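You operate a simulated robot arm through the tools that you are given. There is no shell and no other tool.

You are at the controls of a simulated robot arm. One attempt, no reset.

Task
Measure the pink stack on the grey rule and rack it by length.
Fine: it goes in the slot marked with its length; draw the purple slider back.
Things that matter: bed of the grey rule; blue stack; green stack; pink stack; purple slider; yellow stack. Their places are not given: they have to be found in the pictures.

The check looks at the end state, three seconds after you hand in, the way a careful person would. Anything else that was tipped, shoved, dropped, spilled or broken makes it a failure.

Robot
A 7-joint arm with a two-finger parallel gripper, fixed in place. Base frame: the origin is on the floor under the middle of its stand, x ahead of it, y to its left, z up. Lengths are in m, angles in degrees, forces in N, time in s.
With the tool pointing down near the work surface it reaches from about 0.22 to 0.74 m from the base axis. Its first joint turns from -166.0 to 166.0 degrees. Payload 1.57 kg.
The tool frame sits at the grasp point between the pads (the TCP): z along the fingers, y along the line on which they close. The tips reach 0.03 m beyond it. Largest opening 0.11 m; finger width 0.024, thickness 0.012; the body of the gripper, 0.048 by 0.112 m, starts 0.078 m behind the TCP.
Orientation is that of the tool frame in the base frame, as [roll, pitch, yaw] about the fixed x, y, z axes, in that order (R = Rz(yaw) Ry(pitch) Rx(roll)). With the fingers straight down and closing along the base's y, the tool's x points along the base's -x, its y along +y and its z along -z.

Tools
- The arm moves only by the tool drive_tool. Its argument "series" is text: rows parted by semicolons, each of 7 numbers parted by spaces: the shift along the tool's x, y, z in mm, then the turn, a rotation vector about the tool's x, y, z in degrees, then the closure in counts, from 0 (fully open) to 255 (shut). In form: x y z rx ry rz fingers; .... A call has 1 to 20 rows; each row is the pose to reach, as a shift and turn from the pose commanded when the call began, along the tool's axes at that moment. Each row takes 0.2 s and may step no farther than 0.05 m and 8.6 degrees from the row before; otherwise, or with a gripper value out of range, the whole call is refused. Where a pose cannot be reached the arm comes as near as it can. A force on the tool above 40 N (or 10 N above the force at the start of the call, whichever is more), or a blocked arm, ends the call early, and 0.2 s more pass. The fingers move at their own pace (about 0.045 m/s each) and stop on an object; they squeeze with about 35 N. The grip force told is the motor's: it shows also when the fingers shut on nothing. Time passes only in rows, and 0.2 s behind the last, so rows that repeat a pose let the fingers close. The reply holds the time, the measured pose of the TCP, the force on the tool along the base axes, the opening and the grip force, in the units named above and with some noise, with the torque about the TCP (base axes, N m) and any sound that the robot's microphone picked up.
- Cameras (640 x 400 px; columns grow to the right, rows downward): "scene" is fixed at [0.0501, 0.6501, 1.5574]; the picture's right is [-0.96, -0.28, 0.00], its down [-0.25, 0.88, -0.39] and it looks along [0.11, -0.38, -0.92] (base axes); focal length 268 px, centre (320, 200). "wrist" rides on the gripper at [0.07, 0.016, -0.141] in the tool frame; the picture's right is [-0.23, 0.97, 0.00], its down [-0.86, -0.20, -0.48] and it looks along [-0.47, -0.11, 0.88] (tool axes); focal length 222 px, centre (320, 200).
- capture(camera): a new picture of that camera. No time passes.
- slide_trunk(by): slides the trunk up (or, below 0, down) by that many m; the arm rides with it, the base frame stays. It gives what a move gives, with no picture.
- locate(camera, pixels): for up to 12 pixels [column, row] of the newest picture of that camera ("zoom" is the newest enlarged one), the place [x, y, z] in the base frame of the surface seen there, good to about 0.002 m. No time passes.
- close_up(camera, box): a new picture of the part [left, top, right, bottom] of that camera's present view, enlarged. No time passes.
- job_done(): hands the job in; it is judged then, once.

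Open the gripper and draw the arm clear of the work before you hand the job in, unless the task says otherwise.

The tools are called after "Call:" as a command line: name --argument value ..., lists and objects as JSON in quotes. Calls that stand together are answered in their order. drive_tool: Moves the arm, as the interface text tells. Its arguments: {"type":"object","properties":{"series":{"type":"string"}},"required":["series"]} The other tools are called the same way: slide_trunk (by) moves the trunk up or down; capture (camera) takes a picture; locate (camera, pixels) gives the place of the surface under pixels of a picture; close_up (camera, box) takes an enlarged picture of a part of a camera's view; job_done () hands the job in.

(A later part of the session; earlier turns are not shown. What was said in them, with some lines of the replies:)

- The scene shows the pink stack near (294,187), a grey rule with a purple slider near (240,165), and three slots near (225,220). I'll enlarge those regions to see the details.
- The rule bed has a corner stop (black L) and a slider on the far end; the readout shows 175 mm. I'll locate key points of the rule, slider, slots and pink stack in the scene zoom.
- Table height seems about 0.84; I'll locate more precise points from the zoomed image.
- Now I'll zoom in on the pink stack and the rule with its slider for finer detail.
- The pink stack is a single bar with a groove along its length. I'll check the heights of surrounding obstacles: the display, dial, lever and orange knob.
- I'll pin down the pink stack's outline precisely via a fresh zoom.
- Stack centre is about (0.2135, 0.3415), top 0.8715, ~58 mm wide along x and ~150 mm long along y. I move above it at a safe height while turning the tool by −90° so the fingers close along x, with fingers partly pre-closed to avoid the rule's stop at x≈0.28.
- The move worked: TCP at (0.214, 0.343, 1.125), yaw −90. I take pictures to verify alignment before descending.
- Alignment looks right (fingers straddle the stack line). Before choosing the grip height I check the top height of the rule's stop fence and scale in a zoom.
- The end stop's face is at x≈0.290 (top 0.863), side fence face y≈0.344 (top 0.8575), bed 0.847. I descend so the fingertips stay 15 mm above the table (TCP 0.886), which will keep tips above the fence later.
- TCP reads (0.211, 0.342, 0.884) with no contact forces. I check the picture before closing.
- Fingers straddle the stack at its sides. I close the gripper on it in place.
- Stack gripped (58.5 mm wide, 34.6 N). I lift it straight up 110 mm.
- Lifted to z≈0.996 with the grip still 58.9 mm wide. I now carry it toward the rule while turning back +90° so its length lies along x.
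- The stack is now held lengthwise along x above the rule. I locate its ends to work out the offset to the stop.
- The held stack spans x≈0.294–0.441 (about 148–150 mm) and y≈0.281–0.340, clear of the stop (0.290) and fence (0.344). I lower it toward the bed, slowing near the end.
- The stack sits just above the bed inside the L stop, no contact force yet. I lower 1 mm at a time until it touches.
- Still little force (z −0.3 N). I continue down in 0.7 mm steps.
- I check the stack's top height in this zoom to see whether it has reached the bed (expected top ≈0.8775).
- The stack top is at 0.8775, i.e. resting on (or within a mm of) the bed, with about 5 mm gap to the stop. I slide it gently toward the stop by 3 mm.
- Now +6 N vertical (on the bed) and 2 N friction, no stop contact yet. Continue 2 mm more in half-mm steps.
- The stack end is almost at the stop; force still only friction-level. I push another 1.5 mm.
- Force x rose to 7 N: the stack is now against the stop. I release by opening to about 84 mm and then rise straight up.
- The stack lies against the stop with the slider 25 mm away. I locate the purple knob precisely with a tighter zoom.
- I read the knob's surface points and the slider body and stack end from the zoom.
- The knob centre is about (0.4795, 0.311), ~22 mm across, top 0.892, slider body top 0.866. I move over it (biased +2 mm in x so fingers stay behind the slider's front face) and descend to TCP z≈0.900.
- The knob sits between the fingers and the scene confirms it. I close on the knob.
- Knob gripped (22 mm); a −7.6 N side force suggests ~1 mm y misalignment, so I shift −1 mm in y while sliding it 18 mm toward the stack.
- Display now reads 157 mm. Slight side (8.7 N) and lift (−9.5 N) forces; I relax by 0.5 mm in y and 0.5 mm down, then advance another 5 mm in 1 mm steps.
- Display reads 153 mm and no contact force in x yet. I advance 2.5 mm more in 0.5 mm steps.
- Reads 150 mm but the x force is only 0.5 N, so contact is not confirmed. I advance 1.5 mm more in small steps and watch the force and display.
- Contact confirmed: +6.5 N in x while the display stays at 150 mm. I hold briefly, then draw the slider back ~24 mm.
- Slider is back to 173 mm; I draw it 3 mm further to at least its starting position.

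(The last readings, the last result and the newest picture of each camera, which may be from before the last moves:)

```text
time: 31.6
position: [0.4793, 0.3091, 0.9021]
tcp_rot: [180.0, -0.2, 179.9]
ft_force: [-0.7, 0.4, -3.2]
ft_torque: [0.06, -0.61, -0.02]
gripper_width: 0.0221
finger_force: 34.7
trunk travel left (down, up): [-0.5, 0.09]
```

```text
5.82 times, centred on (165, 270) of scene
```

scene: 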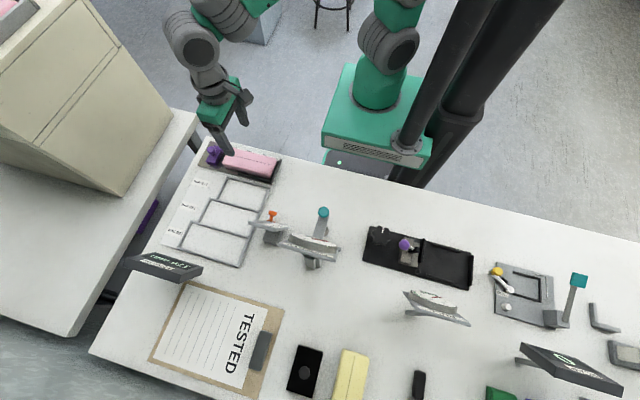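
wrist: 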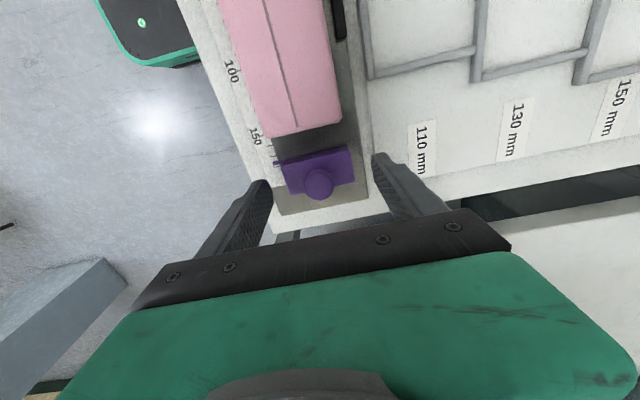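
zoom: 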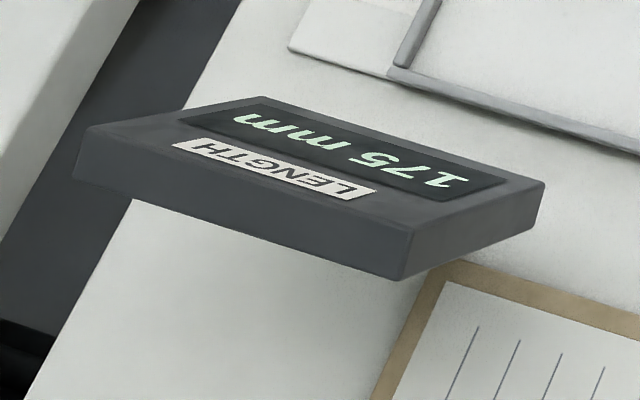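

Slider is fully back at 175 mm. I open the fingers and rise straight up off the knob.

Call:
drive_tool --series "0 0 0 0 0 0 180; 0 0 0 0 0 0 60; 0 0 0 0 0 0 60; 0 0 0 0 0 0 60; 0 0 0 0 0 0 60; 0 0 0 0 0 0 60; 0 0 -15 0 0 0 60; 0 0 -50 0 0 0 60; 0 0 -90 0 0 0 60; 0 0 -110 0 0 0 60; 0 0 -110 0 0 0 60"

Call:
capture --camera "scene"

Call:
close_up --camera "scene" --box '[190, 130, 290, 200]'

```text
time: 34.0
position: [0.4804, 0.311, 1.0105]
tcp_rot: [180.0, 0.0, -179.9]
ft_force: [0.3, 0.0, -1.1]
ft_torque: [-0.01, -0.03, 0.02]
gripper_width: 0.0842
finger_force: 0.2
trunk travel left (down, up): [-0.5, 0.09]
```

```text
taken
```

scene: 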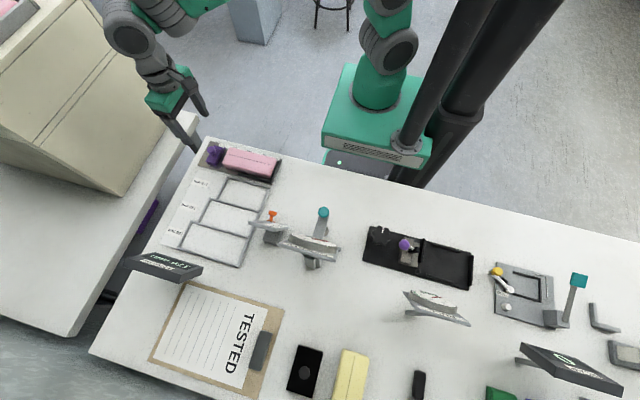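

```text
5.71 times, centred on (240, 165) of scene
```

zoom: 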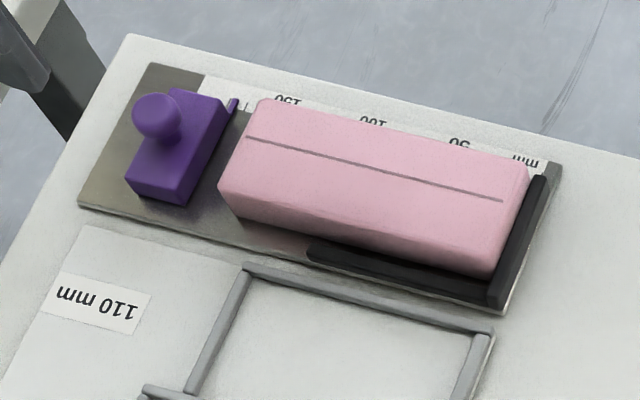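

The stack is measured at 150 mm and the slider is back. Now I survey the 150 mm slot in detail, as well as the current stack edges.

Call:
locate --camera "zoom" --pixels '[[262, 102], [525, 170], [490, 270], [222, 190], [360, 150], [360, 215], [245, 150], [510, 215], [400, 245], [175, 190]]'

Call:
close_up --camera "scene" --box '[170, 205, 280, 275]'

```text
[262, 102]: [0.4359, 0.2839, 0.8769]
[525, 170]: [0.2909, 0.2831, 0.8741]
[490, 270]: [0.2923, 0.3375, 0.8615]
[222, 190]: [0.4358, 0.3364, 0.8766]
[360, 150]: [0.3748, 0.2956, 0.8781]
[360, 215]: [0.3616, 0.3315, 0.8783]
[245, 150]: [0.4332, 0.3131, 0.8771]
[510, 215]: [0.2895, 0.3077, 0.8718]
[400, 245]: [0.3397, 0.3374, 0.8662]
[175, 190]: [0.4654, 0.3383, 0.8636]
```

```text
5.71 times, centred on (225, 240) of scene
```

zoom: 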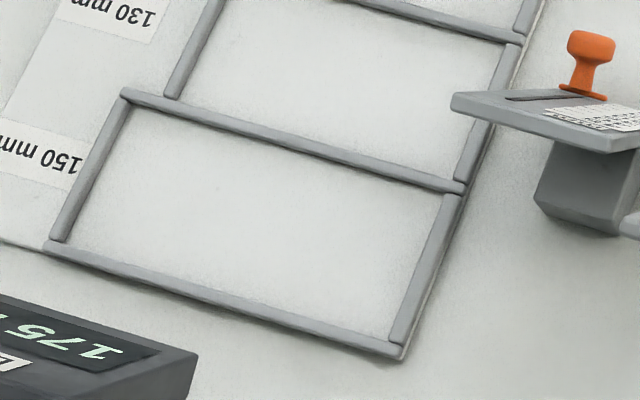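

I locate the inner edges of the 150 mm slot's rails.

Call:
locate --camera "zoom" --pixels '[[134, 106], [68, 235], [100, 165], [455, 196], [395, 338], [425, 270], [300, 150], [290, 155], [220, 290], [225, 298], [450, 200], [260, 220]]'

Call:
locate --camera "zoom" --pixels '[[95, 165], [108, 165], [420, 265], [430, 270], [300, 142], [300, 158], [225, 285], [222, 295], [380, 330], [85, 235], [135, 115], [445, 205]]'

```text
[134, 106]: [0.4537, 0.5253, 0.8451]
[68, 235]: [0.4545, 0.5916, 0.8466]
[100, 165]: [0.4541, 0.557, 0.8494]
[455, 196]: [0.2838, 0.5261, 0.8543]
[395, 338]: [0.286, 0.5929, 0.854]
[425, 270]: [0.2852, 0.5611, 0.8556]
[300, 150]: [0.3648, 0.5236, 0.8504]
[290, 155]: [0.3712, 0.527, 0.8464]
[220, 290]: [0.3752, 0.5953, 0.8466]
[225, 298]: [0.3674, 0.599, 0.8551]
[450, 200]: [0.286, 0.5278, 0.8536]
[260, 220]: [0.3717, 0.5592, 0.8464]
```

```text
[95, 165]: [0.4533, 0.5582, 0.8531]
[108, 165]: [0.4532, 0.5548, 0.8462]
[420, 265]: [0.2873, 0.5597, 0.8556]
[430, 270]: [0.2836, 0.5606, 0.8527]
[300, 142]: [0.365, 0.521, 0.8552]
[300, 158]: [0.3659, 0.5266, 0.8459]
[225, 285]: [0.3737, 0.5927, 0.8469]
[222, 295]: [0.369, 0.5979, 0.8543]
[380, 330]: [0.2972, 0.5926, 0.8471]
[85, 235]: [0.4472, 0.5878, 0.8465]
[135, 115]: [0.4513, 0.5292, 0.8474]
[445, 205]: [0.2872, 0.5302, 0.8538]
```

The 150 slot interior spans x≈0.2885–0.4540 and y≈0.525–0.596, so the stack centre should go to (0.3715, 0.560). I check the display's nearest edge for gripper clearance.

Call:
close_up --camera "scene" --box '[110, 240, 220, 300]'

Call:
locate --camera "zoom" --pixels '[[265, 100], [400, 142], [535, 182], [300, 112], [240, 150], [420, 240], [535, 190], [530, 230], [120, 130], [410, 270], [300, 240], [100, 160]]'

```text
5.82 times, centred on (165, 270) of scene
```

zoom: 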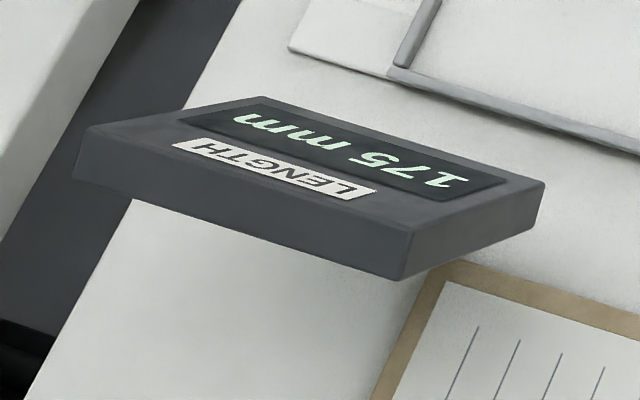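

```text
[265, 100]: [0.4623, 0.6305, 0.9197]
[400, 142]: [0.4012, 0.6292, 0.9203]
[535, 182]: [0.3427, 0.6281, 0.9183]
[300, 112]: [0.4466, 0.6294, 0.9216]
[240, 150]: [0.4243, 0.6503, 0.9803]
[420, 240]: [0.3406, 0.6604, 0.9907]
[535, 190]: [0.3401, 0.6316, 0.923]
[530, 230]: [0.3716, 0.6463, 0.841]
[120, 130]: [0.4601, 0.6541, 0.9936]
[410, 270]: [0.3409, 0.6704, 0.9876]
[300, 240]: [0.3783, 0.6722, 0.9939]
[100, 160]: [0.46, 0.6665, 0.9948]
```

The display's near edge is at y≈0.628 (z 0.92) and 0.654 (z 0.99), leaving enough clearance. I return over the stack centre (0.3655, 0.310) and descend to the same grip height, TCP z≈0.891.

Call:
drive_tool --series "40 -1 0 0 0 0 60; 80 -1 0 0 0 0 60; 115 -1 0 0 0 0 60; 115 -1 30 0 0 0 60; 115 -1 65 0 0 0 60; 115 -1 95 0 0 0 60; 115 -1 110 0 0 0 60; 115 -1 117 0 0 0 60; 115 -1 119.5 0 0 0 60; 115 -1 119.5 0 0 0 60"

Call:
close_up --camera "scene" --box '[190, 110, 290, 190]'

```text
time: 36.2
position: [0.365, 0.3098, 0.8909]
tcp_rot: [179.9, 0.0, -179.9]
ft_force: [0.2, -0.7, 0.1]
ft_torque: [0.0, -0.04, 0.01]
gripper_width: 0.0843
finger_force: 0.0
trunk travel left (down, up): [-0.5, 0.09]
```

```text
5.00 times, centred on (240, 150) of scene
```

zoom: 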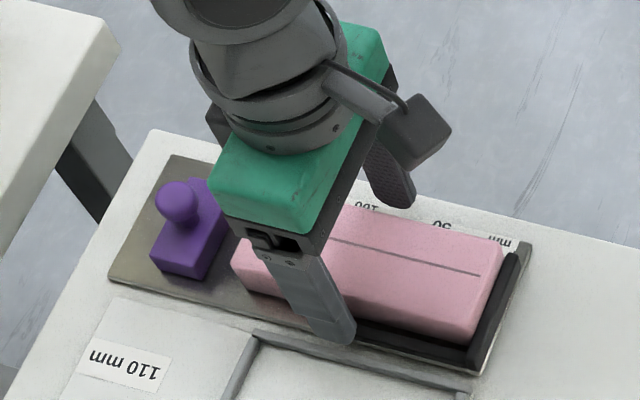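

Fingers straddle the stack's middle, no contact. I close and then lift straight up 20 mm as a first step.

Call:
drive_tool --series "0 0 0 0 0 0 100; 0 0 0 0 0 0 255; 0 0 0 0 0 0 255; 0 0 0 0 0 0 255; 0 0 0 0 0 0 255; 0 0 -5 0 0 0 255; 0 0 -15 0 0 0 255; 0 0 -25 0 0 0 255; 0 0 -25 0 0 0 255"

Call:
close_up --camera "scene" --box '[190, 110, 290, 190]'

```text
time: 38.2
position: [0.3634, 0.3083, 0.9154]
tcp_rot: [-179.9, 0.0, 179.9]
ft_force: [-0.6, -0.1, -0.8]
ft_torque: [-0.03, -0.03, 0.01]
gripper_width: 0.0585
finger_force: 35.0
trunk travel left (down, up): [-0.5, 0.09]
```

```text
5.00 times, centred on (240, 150) of scene
```

zoom: 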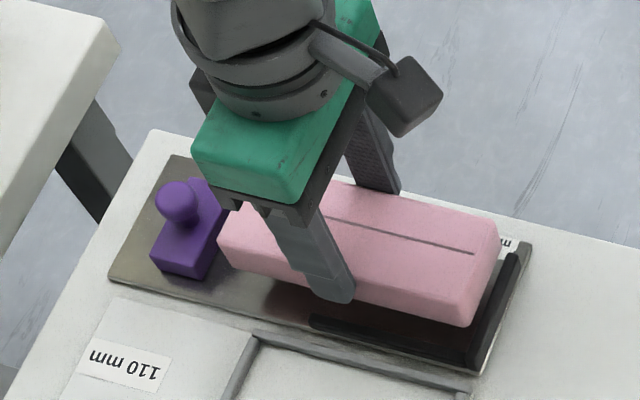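

The stack is lifted cleanly. I raise it to z≈1.055 and carry it along +y to above the 150 mm slot.

Call:
drive_tool --series "0 0 -40 0 0 0 255; 0 0 -80 0 0 0 255; 0 0 -120 0 0 0 255; 0 0 -140 0 0 0 255; -1 20 -140 0 0 0 255; -2 55 -140 0 0 0 255; -3 95 -140 0 0 0 255; -4 135 -140 0 0 0 255; -5 175 -140 0 0 0 255; -6 210 -140 0 0 0 255; -7 237 -140 0 0 0 255; -7 251 -140 0 0 0 255; -7 251 -140 0 0 0 255; -7 251 -140 0 0 0 255"

Call:
capture --camera "scene"

Call:
capture --camera "wrist"

```text
time: 41.2
position: [0.372, 0.5587, 1.0563]
tcp_rot: [-180.0, 0.0, 180.0]
ft_force: [-0.4, -0.3, 0.1]
ft_torque: [0.01, -0.01, -0.01]
gripper_width: 0.0584
finger_force: 34.7
trunk travel left (down, up): [-0.5, 0.09]
```

```text
taken
```

scene: 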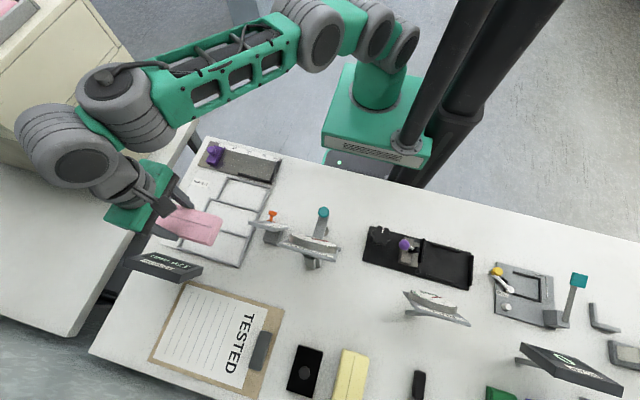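

```text
taken
```

wrist: 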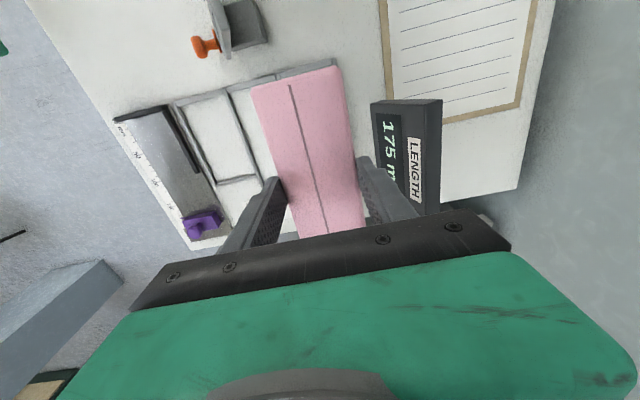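

The stack hangs above the 150 slot. I locate the stack's corners in both views and check how close the arm is to the beige machine on the left.

Call:
locate --camera "scene" --pixels '[[100, 60], [150, 110], [40, 130], [110, 185], [218, 230], [205, 243], [190, 220], [222, 217], [60, 170], [90, 185], [130, 100], [165, 228]]'

Call:
locate --camera "wrist" --pixels '[[254, 90], [338, 70], [295, 80], [258, 110], [345, 100], [285, 180], [350, 150], [300, 150], [445, 100], [374, 108], [440, 200], [320, 120]]'

Call:
close_up --camera "scene" --box '[140, 180, 260, 280]'

```text
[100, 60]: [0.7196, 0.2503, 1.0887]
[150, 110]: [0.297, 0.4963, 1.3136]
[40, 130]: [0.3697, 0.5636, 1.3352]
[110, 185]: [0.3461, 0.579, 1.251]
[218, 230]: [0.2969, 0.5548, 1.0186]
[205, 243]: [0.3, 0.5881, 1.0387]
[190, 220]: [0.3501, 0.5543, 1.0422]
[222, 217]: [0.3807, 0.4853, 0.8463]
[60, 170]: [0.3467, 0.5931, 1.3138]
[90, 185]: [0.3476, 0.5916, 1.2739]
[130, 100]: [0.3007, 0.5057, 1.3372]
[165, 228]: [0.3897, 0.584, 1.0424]
```

```text
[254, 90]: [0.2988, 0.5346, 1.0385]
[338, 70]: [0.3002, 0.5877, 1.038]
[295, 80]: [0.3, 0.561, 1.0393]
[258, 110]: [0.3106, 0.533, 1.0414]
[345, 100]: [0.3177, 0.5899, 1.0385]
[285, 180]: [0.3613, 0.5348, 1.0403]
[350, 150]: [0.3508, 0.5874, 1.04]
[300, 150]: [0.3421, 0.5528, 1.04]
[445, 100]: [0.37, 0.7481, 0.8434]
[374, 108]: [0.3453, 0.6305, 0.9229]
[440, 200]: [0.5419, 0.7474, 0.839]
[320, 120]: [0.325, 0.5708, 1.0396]
```

```text
4.00 times, centred on (200, 230) of scene
```

zoom: 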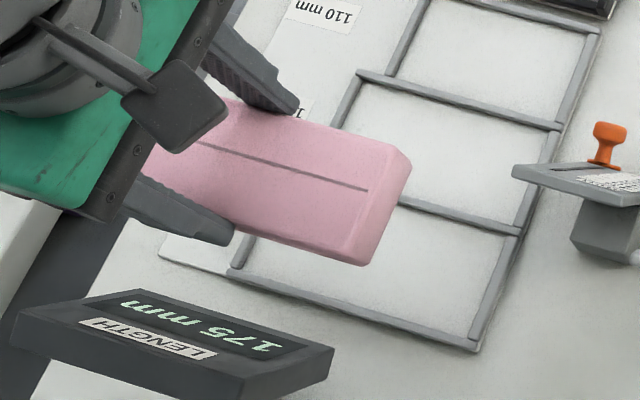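

The held stack spans x≈0.2965–0.4465 and y≈0.531–0.590, centred within the 150 slot (0.2885–0.454, 0.525–0.596), and the beige machine is far at x≈0.72. I lower it to about 7 mm above the slot floor.

Call:
drive_tool --series "0 0 40 0 0 0 255; 0 0 80 0 0 0 255; 0 0 110 0 0 0 255; 0 0 135 0 0 0 255; 0 0 150 0 0 0 255; 0 0 157 0 0 0 255; 0 0 157 0 0 0 255"

Call:
close_up --camera "scene" --box '[140, 180, 260, 280]'

Call:
capture --camera "wrist"

```text
time: 42.8
position: [0.3722, 0.5599, 0.899]
tcp_rot: [-180.0, 0.0, -179.9]
ft_force: [0.7, 0.4, 0.0]
ft_torque: [-0.02, 0.01, 0.0]
gripper_width: 0.0585
finger_force: 35.0
trunk travel left (down, up): [-0.5, 0.09]
```

```text
4.00 times, centred on (200, 230) of scene
```

zoom: 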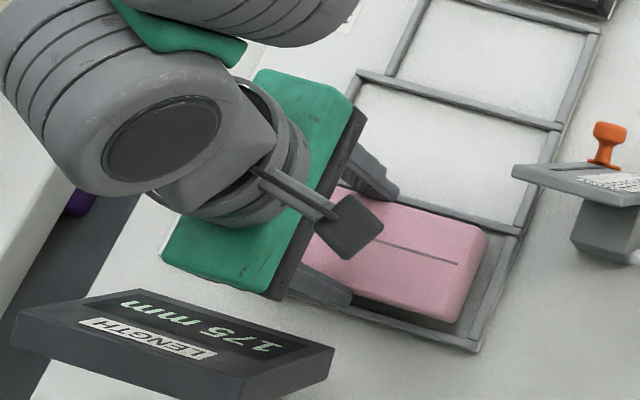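

```text
taken
```

wrist: 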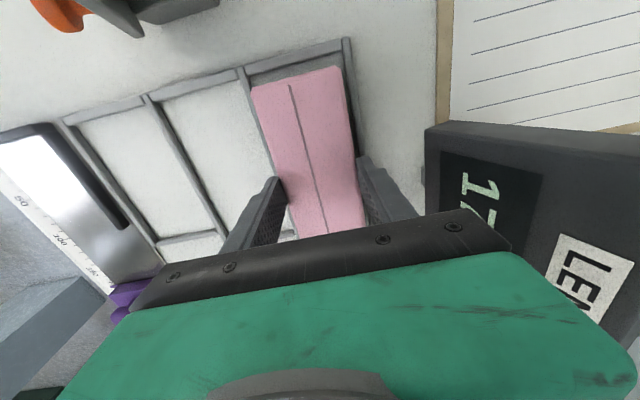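

The stack is well inside the slot's outline in both views. I lower the last millimetres in small steps until contact.

Call:
drive_tool --series "0 0 2 0 0 0 255; 0 0 4 0 0 0 255; 0 0 5.5 0 0 0 255; 0 0 6.5 0 0 0 255; 0 0 7.5 0 0 0 255; 0 0 7.5 0 0 0 255"

```text
time: 44.2
position: [0.3729, 0.5603, 0.8916]
tcp_rot: [180.0, 0.0, -180.0]
ft_force: [-0.4, -0.1, 0.3]
ft_torque: [-0.02, 0.01, 0.03]
gripper_width: 0.0587
finger_force: 35.4
trunk travel left (down, up): [-0.5, 0.09]
```

No contact yet at z≈0.8916. I continue in 0.5 mm steps.

Call:
drive_tool --series "0 0 0.5 0 0 0 255; 0 0 1 0 0 0 255; 0 0 1.5 0 0 0 255; 0 0 2 0 0 0 255; 0 0 2 0 0 0 255"

Call:
close_up --camera "scene" --box '[180, 210, 270, 275]'

```text
time: 45.4
position: [0.3742, 0.5614, 0.8898]
tcp_rot: [-180.0, 0.0, 179.9]
ft_force: [-0.3, -0.3, -1.0]
ft_torque: [0.01, 0.0, -0.01]
gripper_width: 0.0586
finger_force: 34.8
trunk travel left (down, up): [-0.5, 0.09]
```

```text
6.15 times, centred on (225, 242) of scene
```

zoom: 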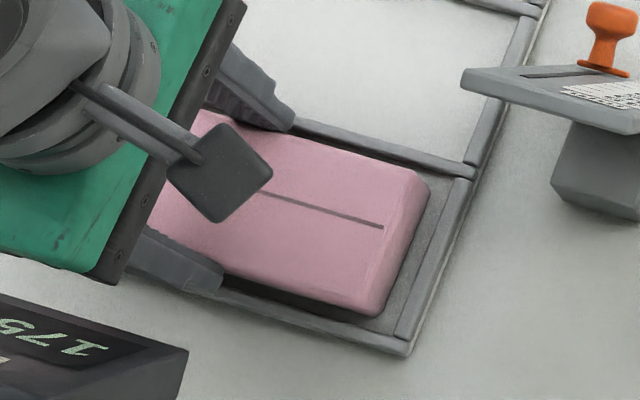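

I check the stack's top height in the slot (floor 0.8465 + 0.0305 = 0.877 expected when resting).

Call:
locate --camera "zoom" --pixels '[[340, 190], [330, 270], [400, 210], [370, 280], [300, 240], [425, 240], [415, 185], [380, 300]]'

Call:
drive_tool --series "0 0 0.5 0 0 0 255; 0 0 1 0 0 0 255; 0 0 1 0 0 0 255"

```text
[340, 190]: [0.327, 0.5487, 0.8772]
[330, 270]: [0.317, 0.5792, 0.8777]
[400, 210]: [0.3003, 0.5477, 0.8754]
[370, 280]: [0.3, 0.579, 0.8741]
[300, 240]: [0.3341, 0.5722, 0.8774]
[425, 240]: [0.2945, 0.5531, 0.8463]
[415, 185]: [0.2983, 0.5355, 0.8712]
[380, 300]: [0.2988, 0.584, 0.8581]
```

```text
time: 46.2
position: [0.3736, 0.56, 0.8897]
tcp_rot: [179.9, 0.0, -180.0]
ft_force: [-0.4, -1.9, 4.0]
ft_torque: [-0.12, 0.03, -0.01]
gripper_width: 0.0586
finger_force: 35.0
trunk travel left (down, up): [-0.5, 0.09]
```

Contact with the slot floor (+4 N). I open the fingers to 84 mm and rise straight up to clear everything.

Call:
drive_tool --series "0 0 0 0 0 0 200; 0 0 0 0 0 0 60; 0 0 0 0 0 0 60; 0 0 0 0 0 0 60; 0 0 0 0 0 0 60; 0 0 -8 0 0 0 60; 0 0 -25 0 0 0 60; 0 0 -60 0 0 0 60; 0 0 -100 0 0 0 60; 0 0 -140 0 0 0 60; 0 0 -170 0 0 0 60; 0 0 -170 0 0 0 60"

Call:
capture --camera "scene"

Call:
capture --camera "wrist"

```text
time: 48.8
position: [0.3735, 0.5616, 1.0565]
tcp_rot: [-180.0, 0.1, -179.9]
ft_force: [0.0, 0.4, -0.4]
ft_torque: [0.04, -0.03, 0.0]
gripper_width: 0.0841
finger_force: 0.0
trunk travel left (down, up): [-0.5, 0.09]
```

```text
taken
```

scene: 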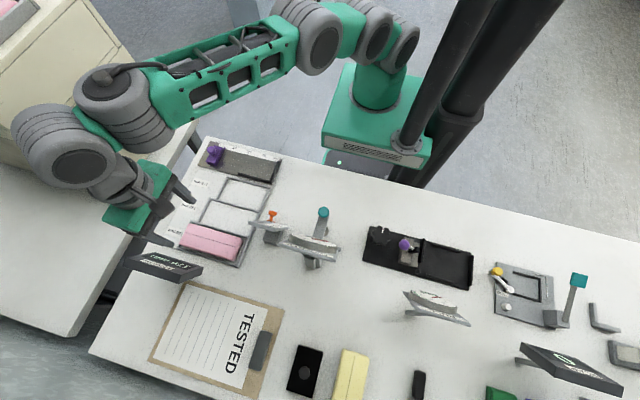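

```text
taken
```

wrist: 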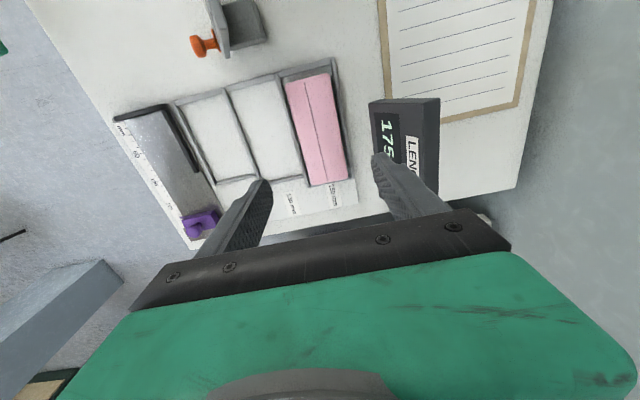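

The pink stack lies in the 150 mm slot and the display shows 175. I rise further and retreat to the starting pose with the gripper fully open.

Call:
drive_tool --series "0 0 -35 0 0 0 60; 0 0 -69 0 0 0 60; -3 -40 -69 0 0 0 40; -7 -80 -69 0 0 0 20; -10 -120 -69 0 0 0 0; -14 -160 -69 0 0 0 0; -17 -200 -69 0 0 0 0; -20 -240 -69 0 0 0 0; -23 -275 -69 0 0 0 0; -23 -288 -69 0 0 0 0; -23 -288 -69 0 0 0 0"

Call:
close_up --camera "scene" --box '[140, 130, 300, 280]'

Call:
capture --camera "scene"

```text
time: 51.2
position: [0.3956, 0.2714, 1.127]
tcp_rot: [-180.0, 0.1, -180.0]
ft_force: [-0.4, -0.3, -0.9]
ft_torque: [-0.03, -0.01, 0.0]
gripper_width: 0.1102
finger_force: 0.0
out of reach, approached as far as the arm can: row 2, 3, 4
trunk travel left (down, up): [-0.5, 0.09]
```

```text
2.67 times, centred on (220, 205) of scene
```

zoom: 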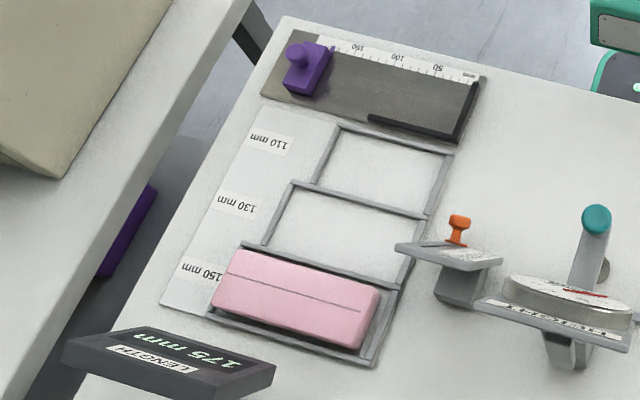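

```text
taken
```

scene: 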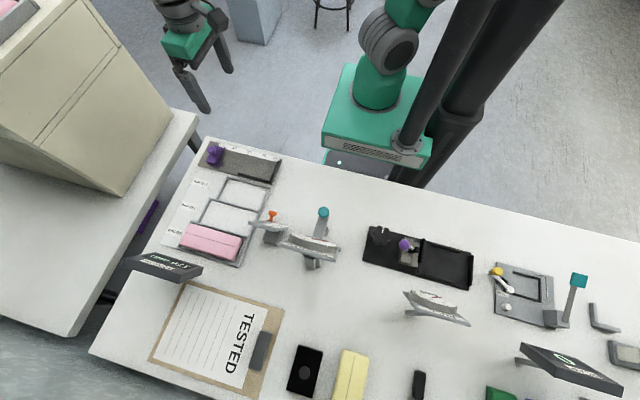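

The arm is clear. I check closely that the stack is flat inside the slot rails before handing in.

Call:
close_up --camera "scene" --box '[170, 205, 260, 275]'

Call:
locate --camera "zoom" --pixels '[[120, 135], [85, 250], [480, 210], [430, 340], [280, 220], [150, 150], [110, 240], [450, 230], [410, 320], [460, 300], [300, 165], [200, 310]]'

```text
5.71 times, centred on (215, 240) of scene
```

zoom: 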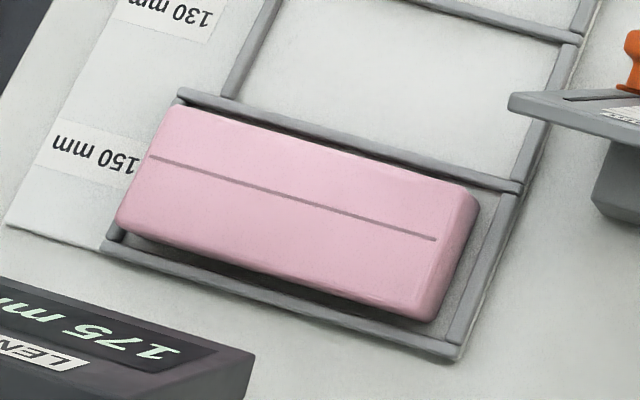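

```text
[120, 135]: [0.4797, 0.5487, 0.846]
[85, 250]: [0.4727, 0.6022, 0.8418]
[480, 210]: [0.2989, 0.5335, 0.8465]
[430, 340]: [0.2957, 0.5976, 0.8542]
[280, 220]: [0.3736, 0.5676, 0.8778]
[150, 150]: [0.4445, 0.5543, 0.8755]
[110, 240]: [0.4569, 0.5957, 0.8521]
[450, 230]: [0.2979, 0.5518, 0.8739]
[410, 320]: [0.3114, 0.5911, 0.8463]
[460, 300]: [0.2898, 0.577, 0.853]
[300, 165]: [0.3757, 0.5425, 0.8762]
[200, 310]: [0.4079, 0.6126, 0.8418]
```

The stack's top is level at about 0.877 across its length. It sits between the rails of the 150 mm slot (x≈0.297–0.448), the slider is back at 175, the gripper is open and clear, and nothing else was disturbed, so I hand in.

Call:
job_done

```text
The job is handed in.
```

The pink stack measured 150 mm on the grey rule and now lies flat in the slot marked 150 mm. I've handed the job in, and the result isn't back yet.

- **Measurement:** I pushed the stack against the end stop and slid the purple slider up to it. The display held at 150 mm with about 6.5 N of contact force.
- **Slider:** it is drawn back to 175 mm, where it started.
- **Everything else:** the last pictures show nothing else on the table moved or tipped. The arm is back at its starting position with the gripper fully open.
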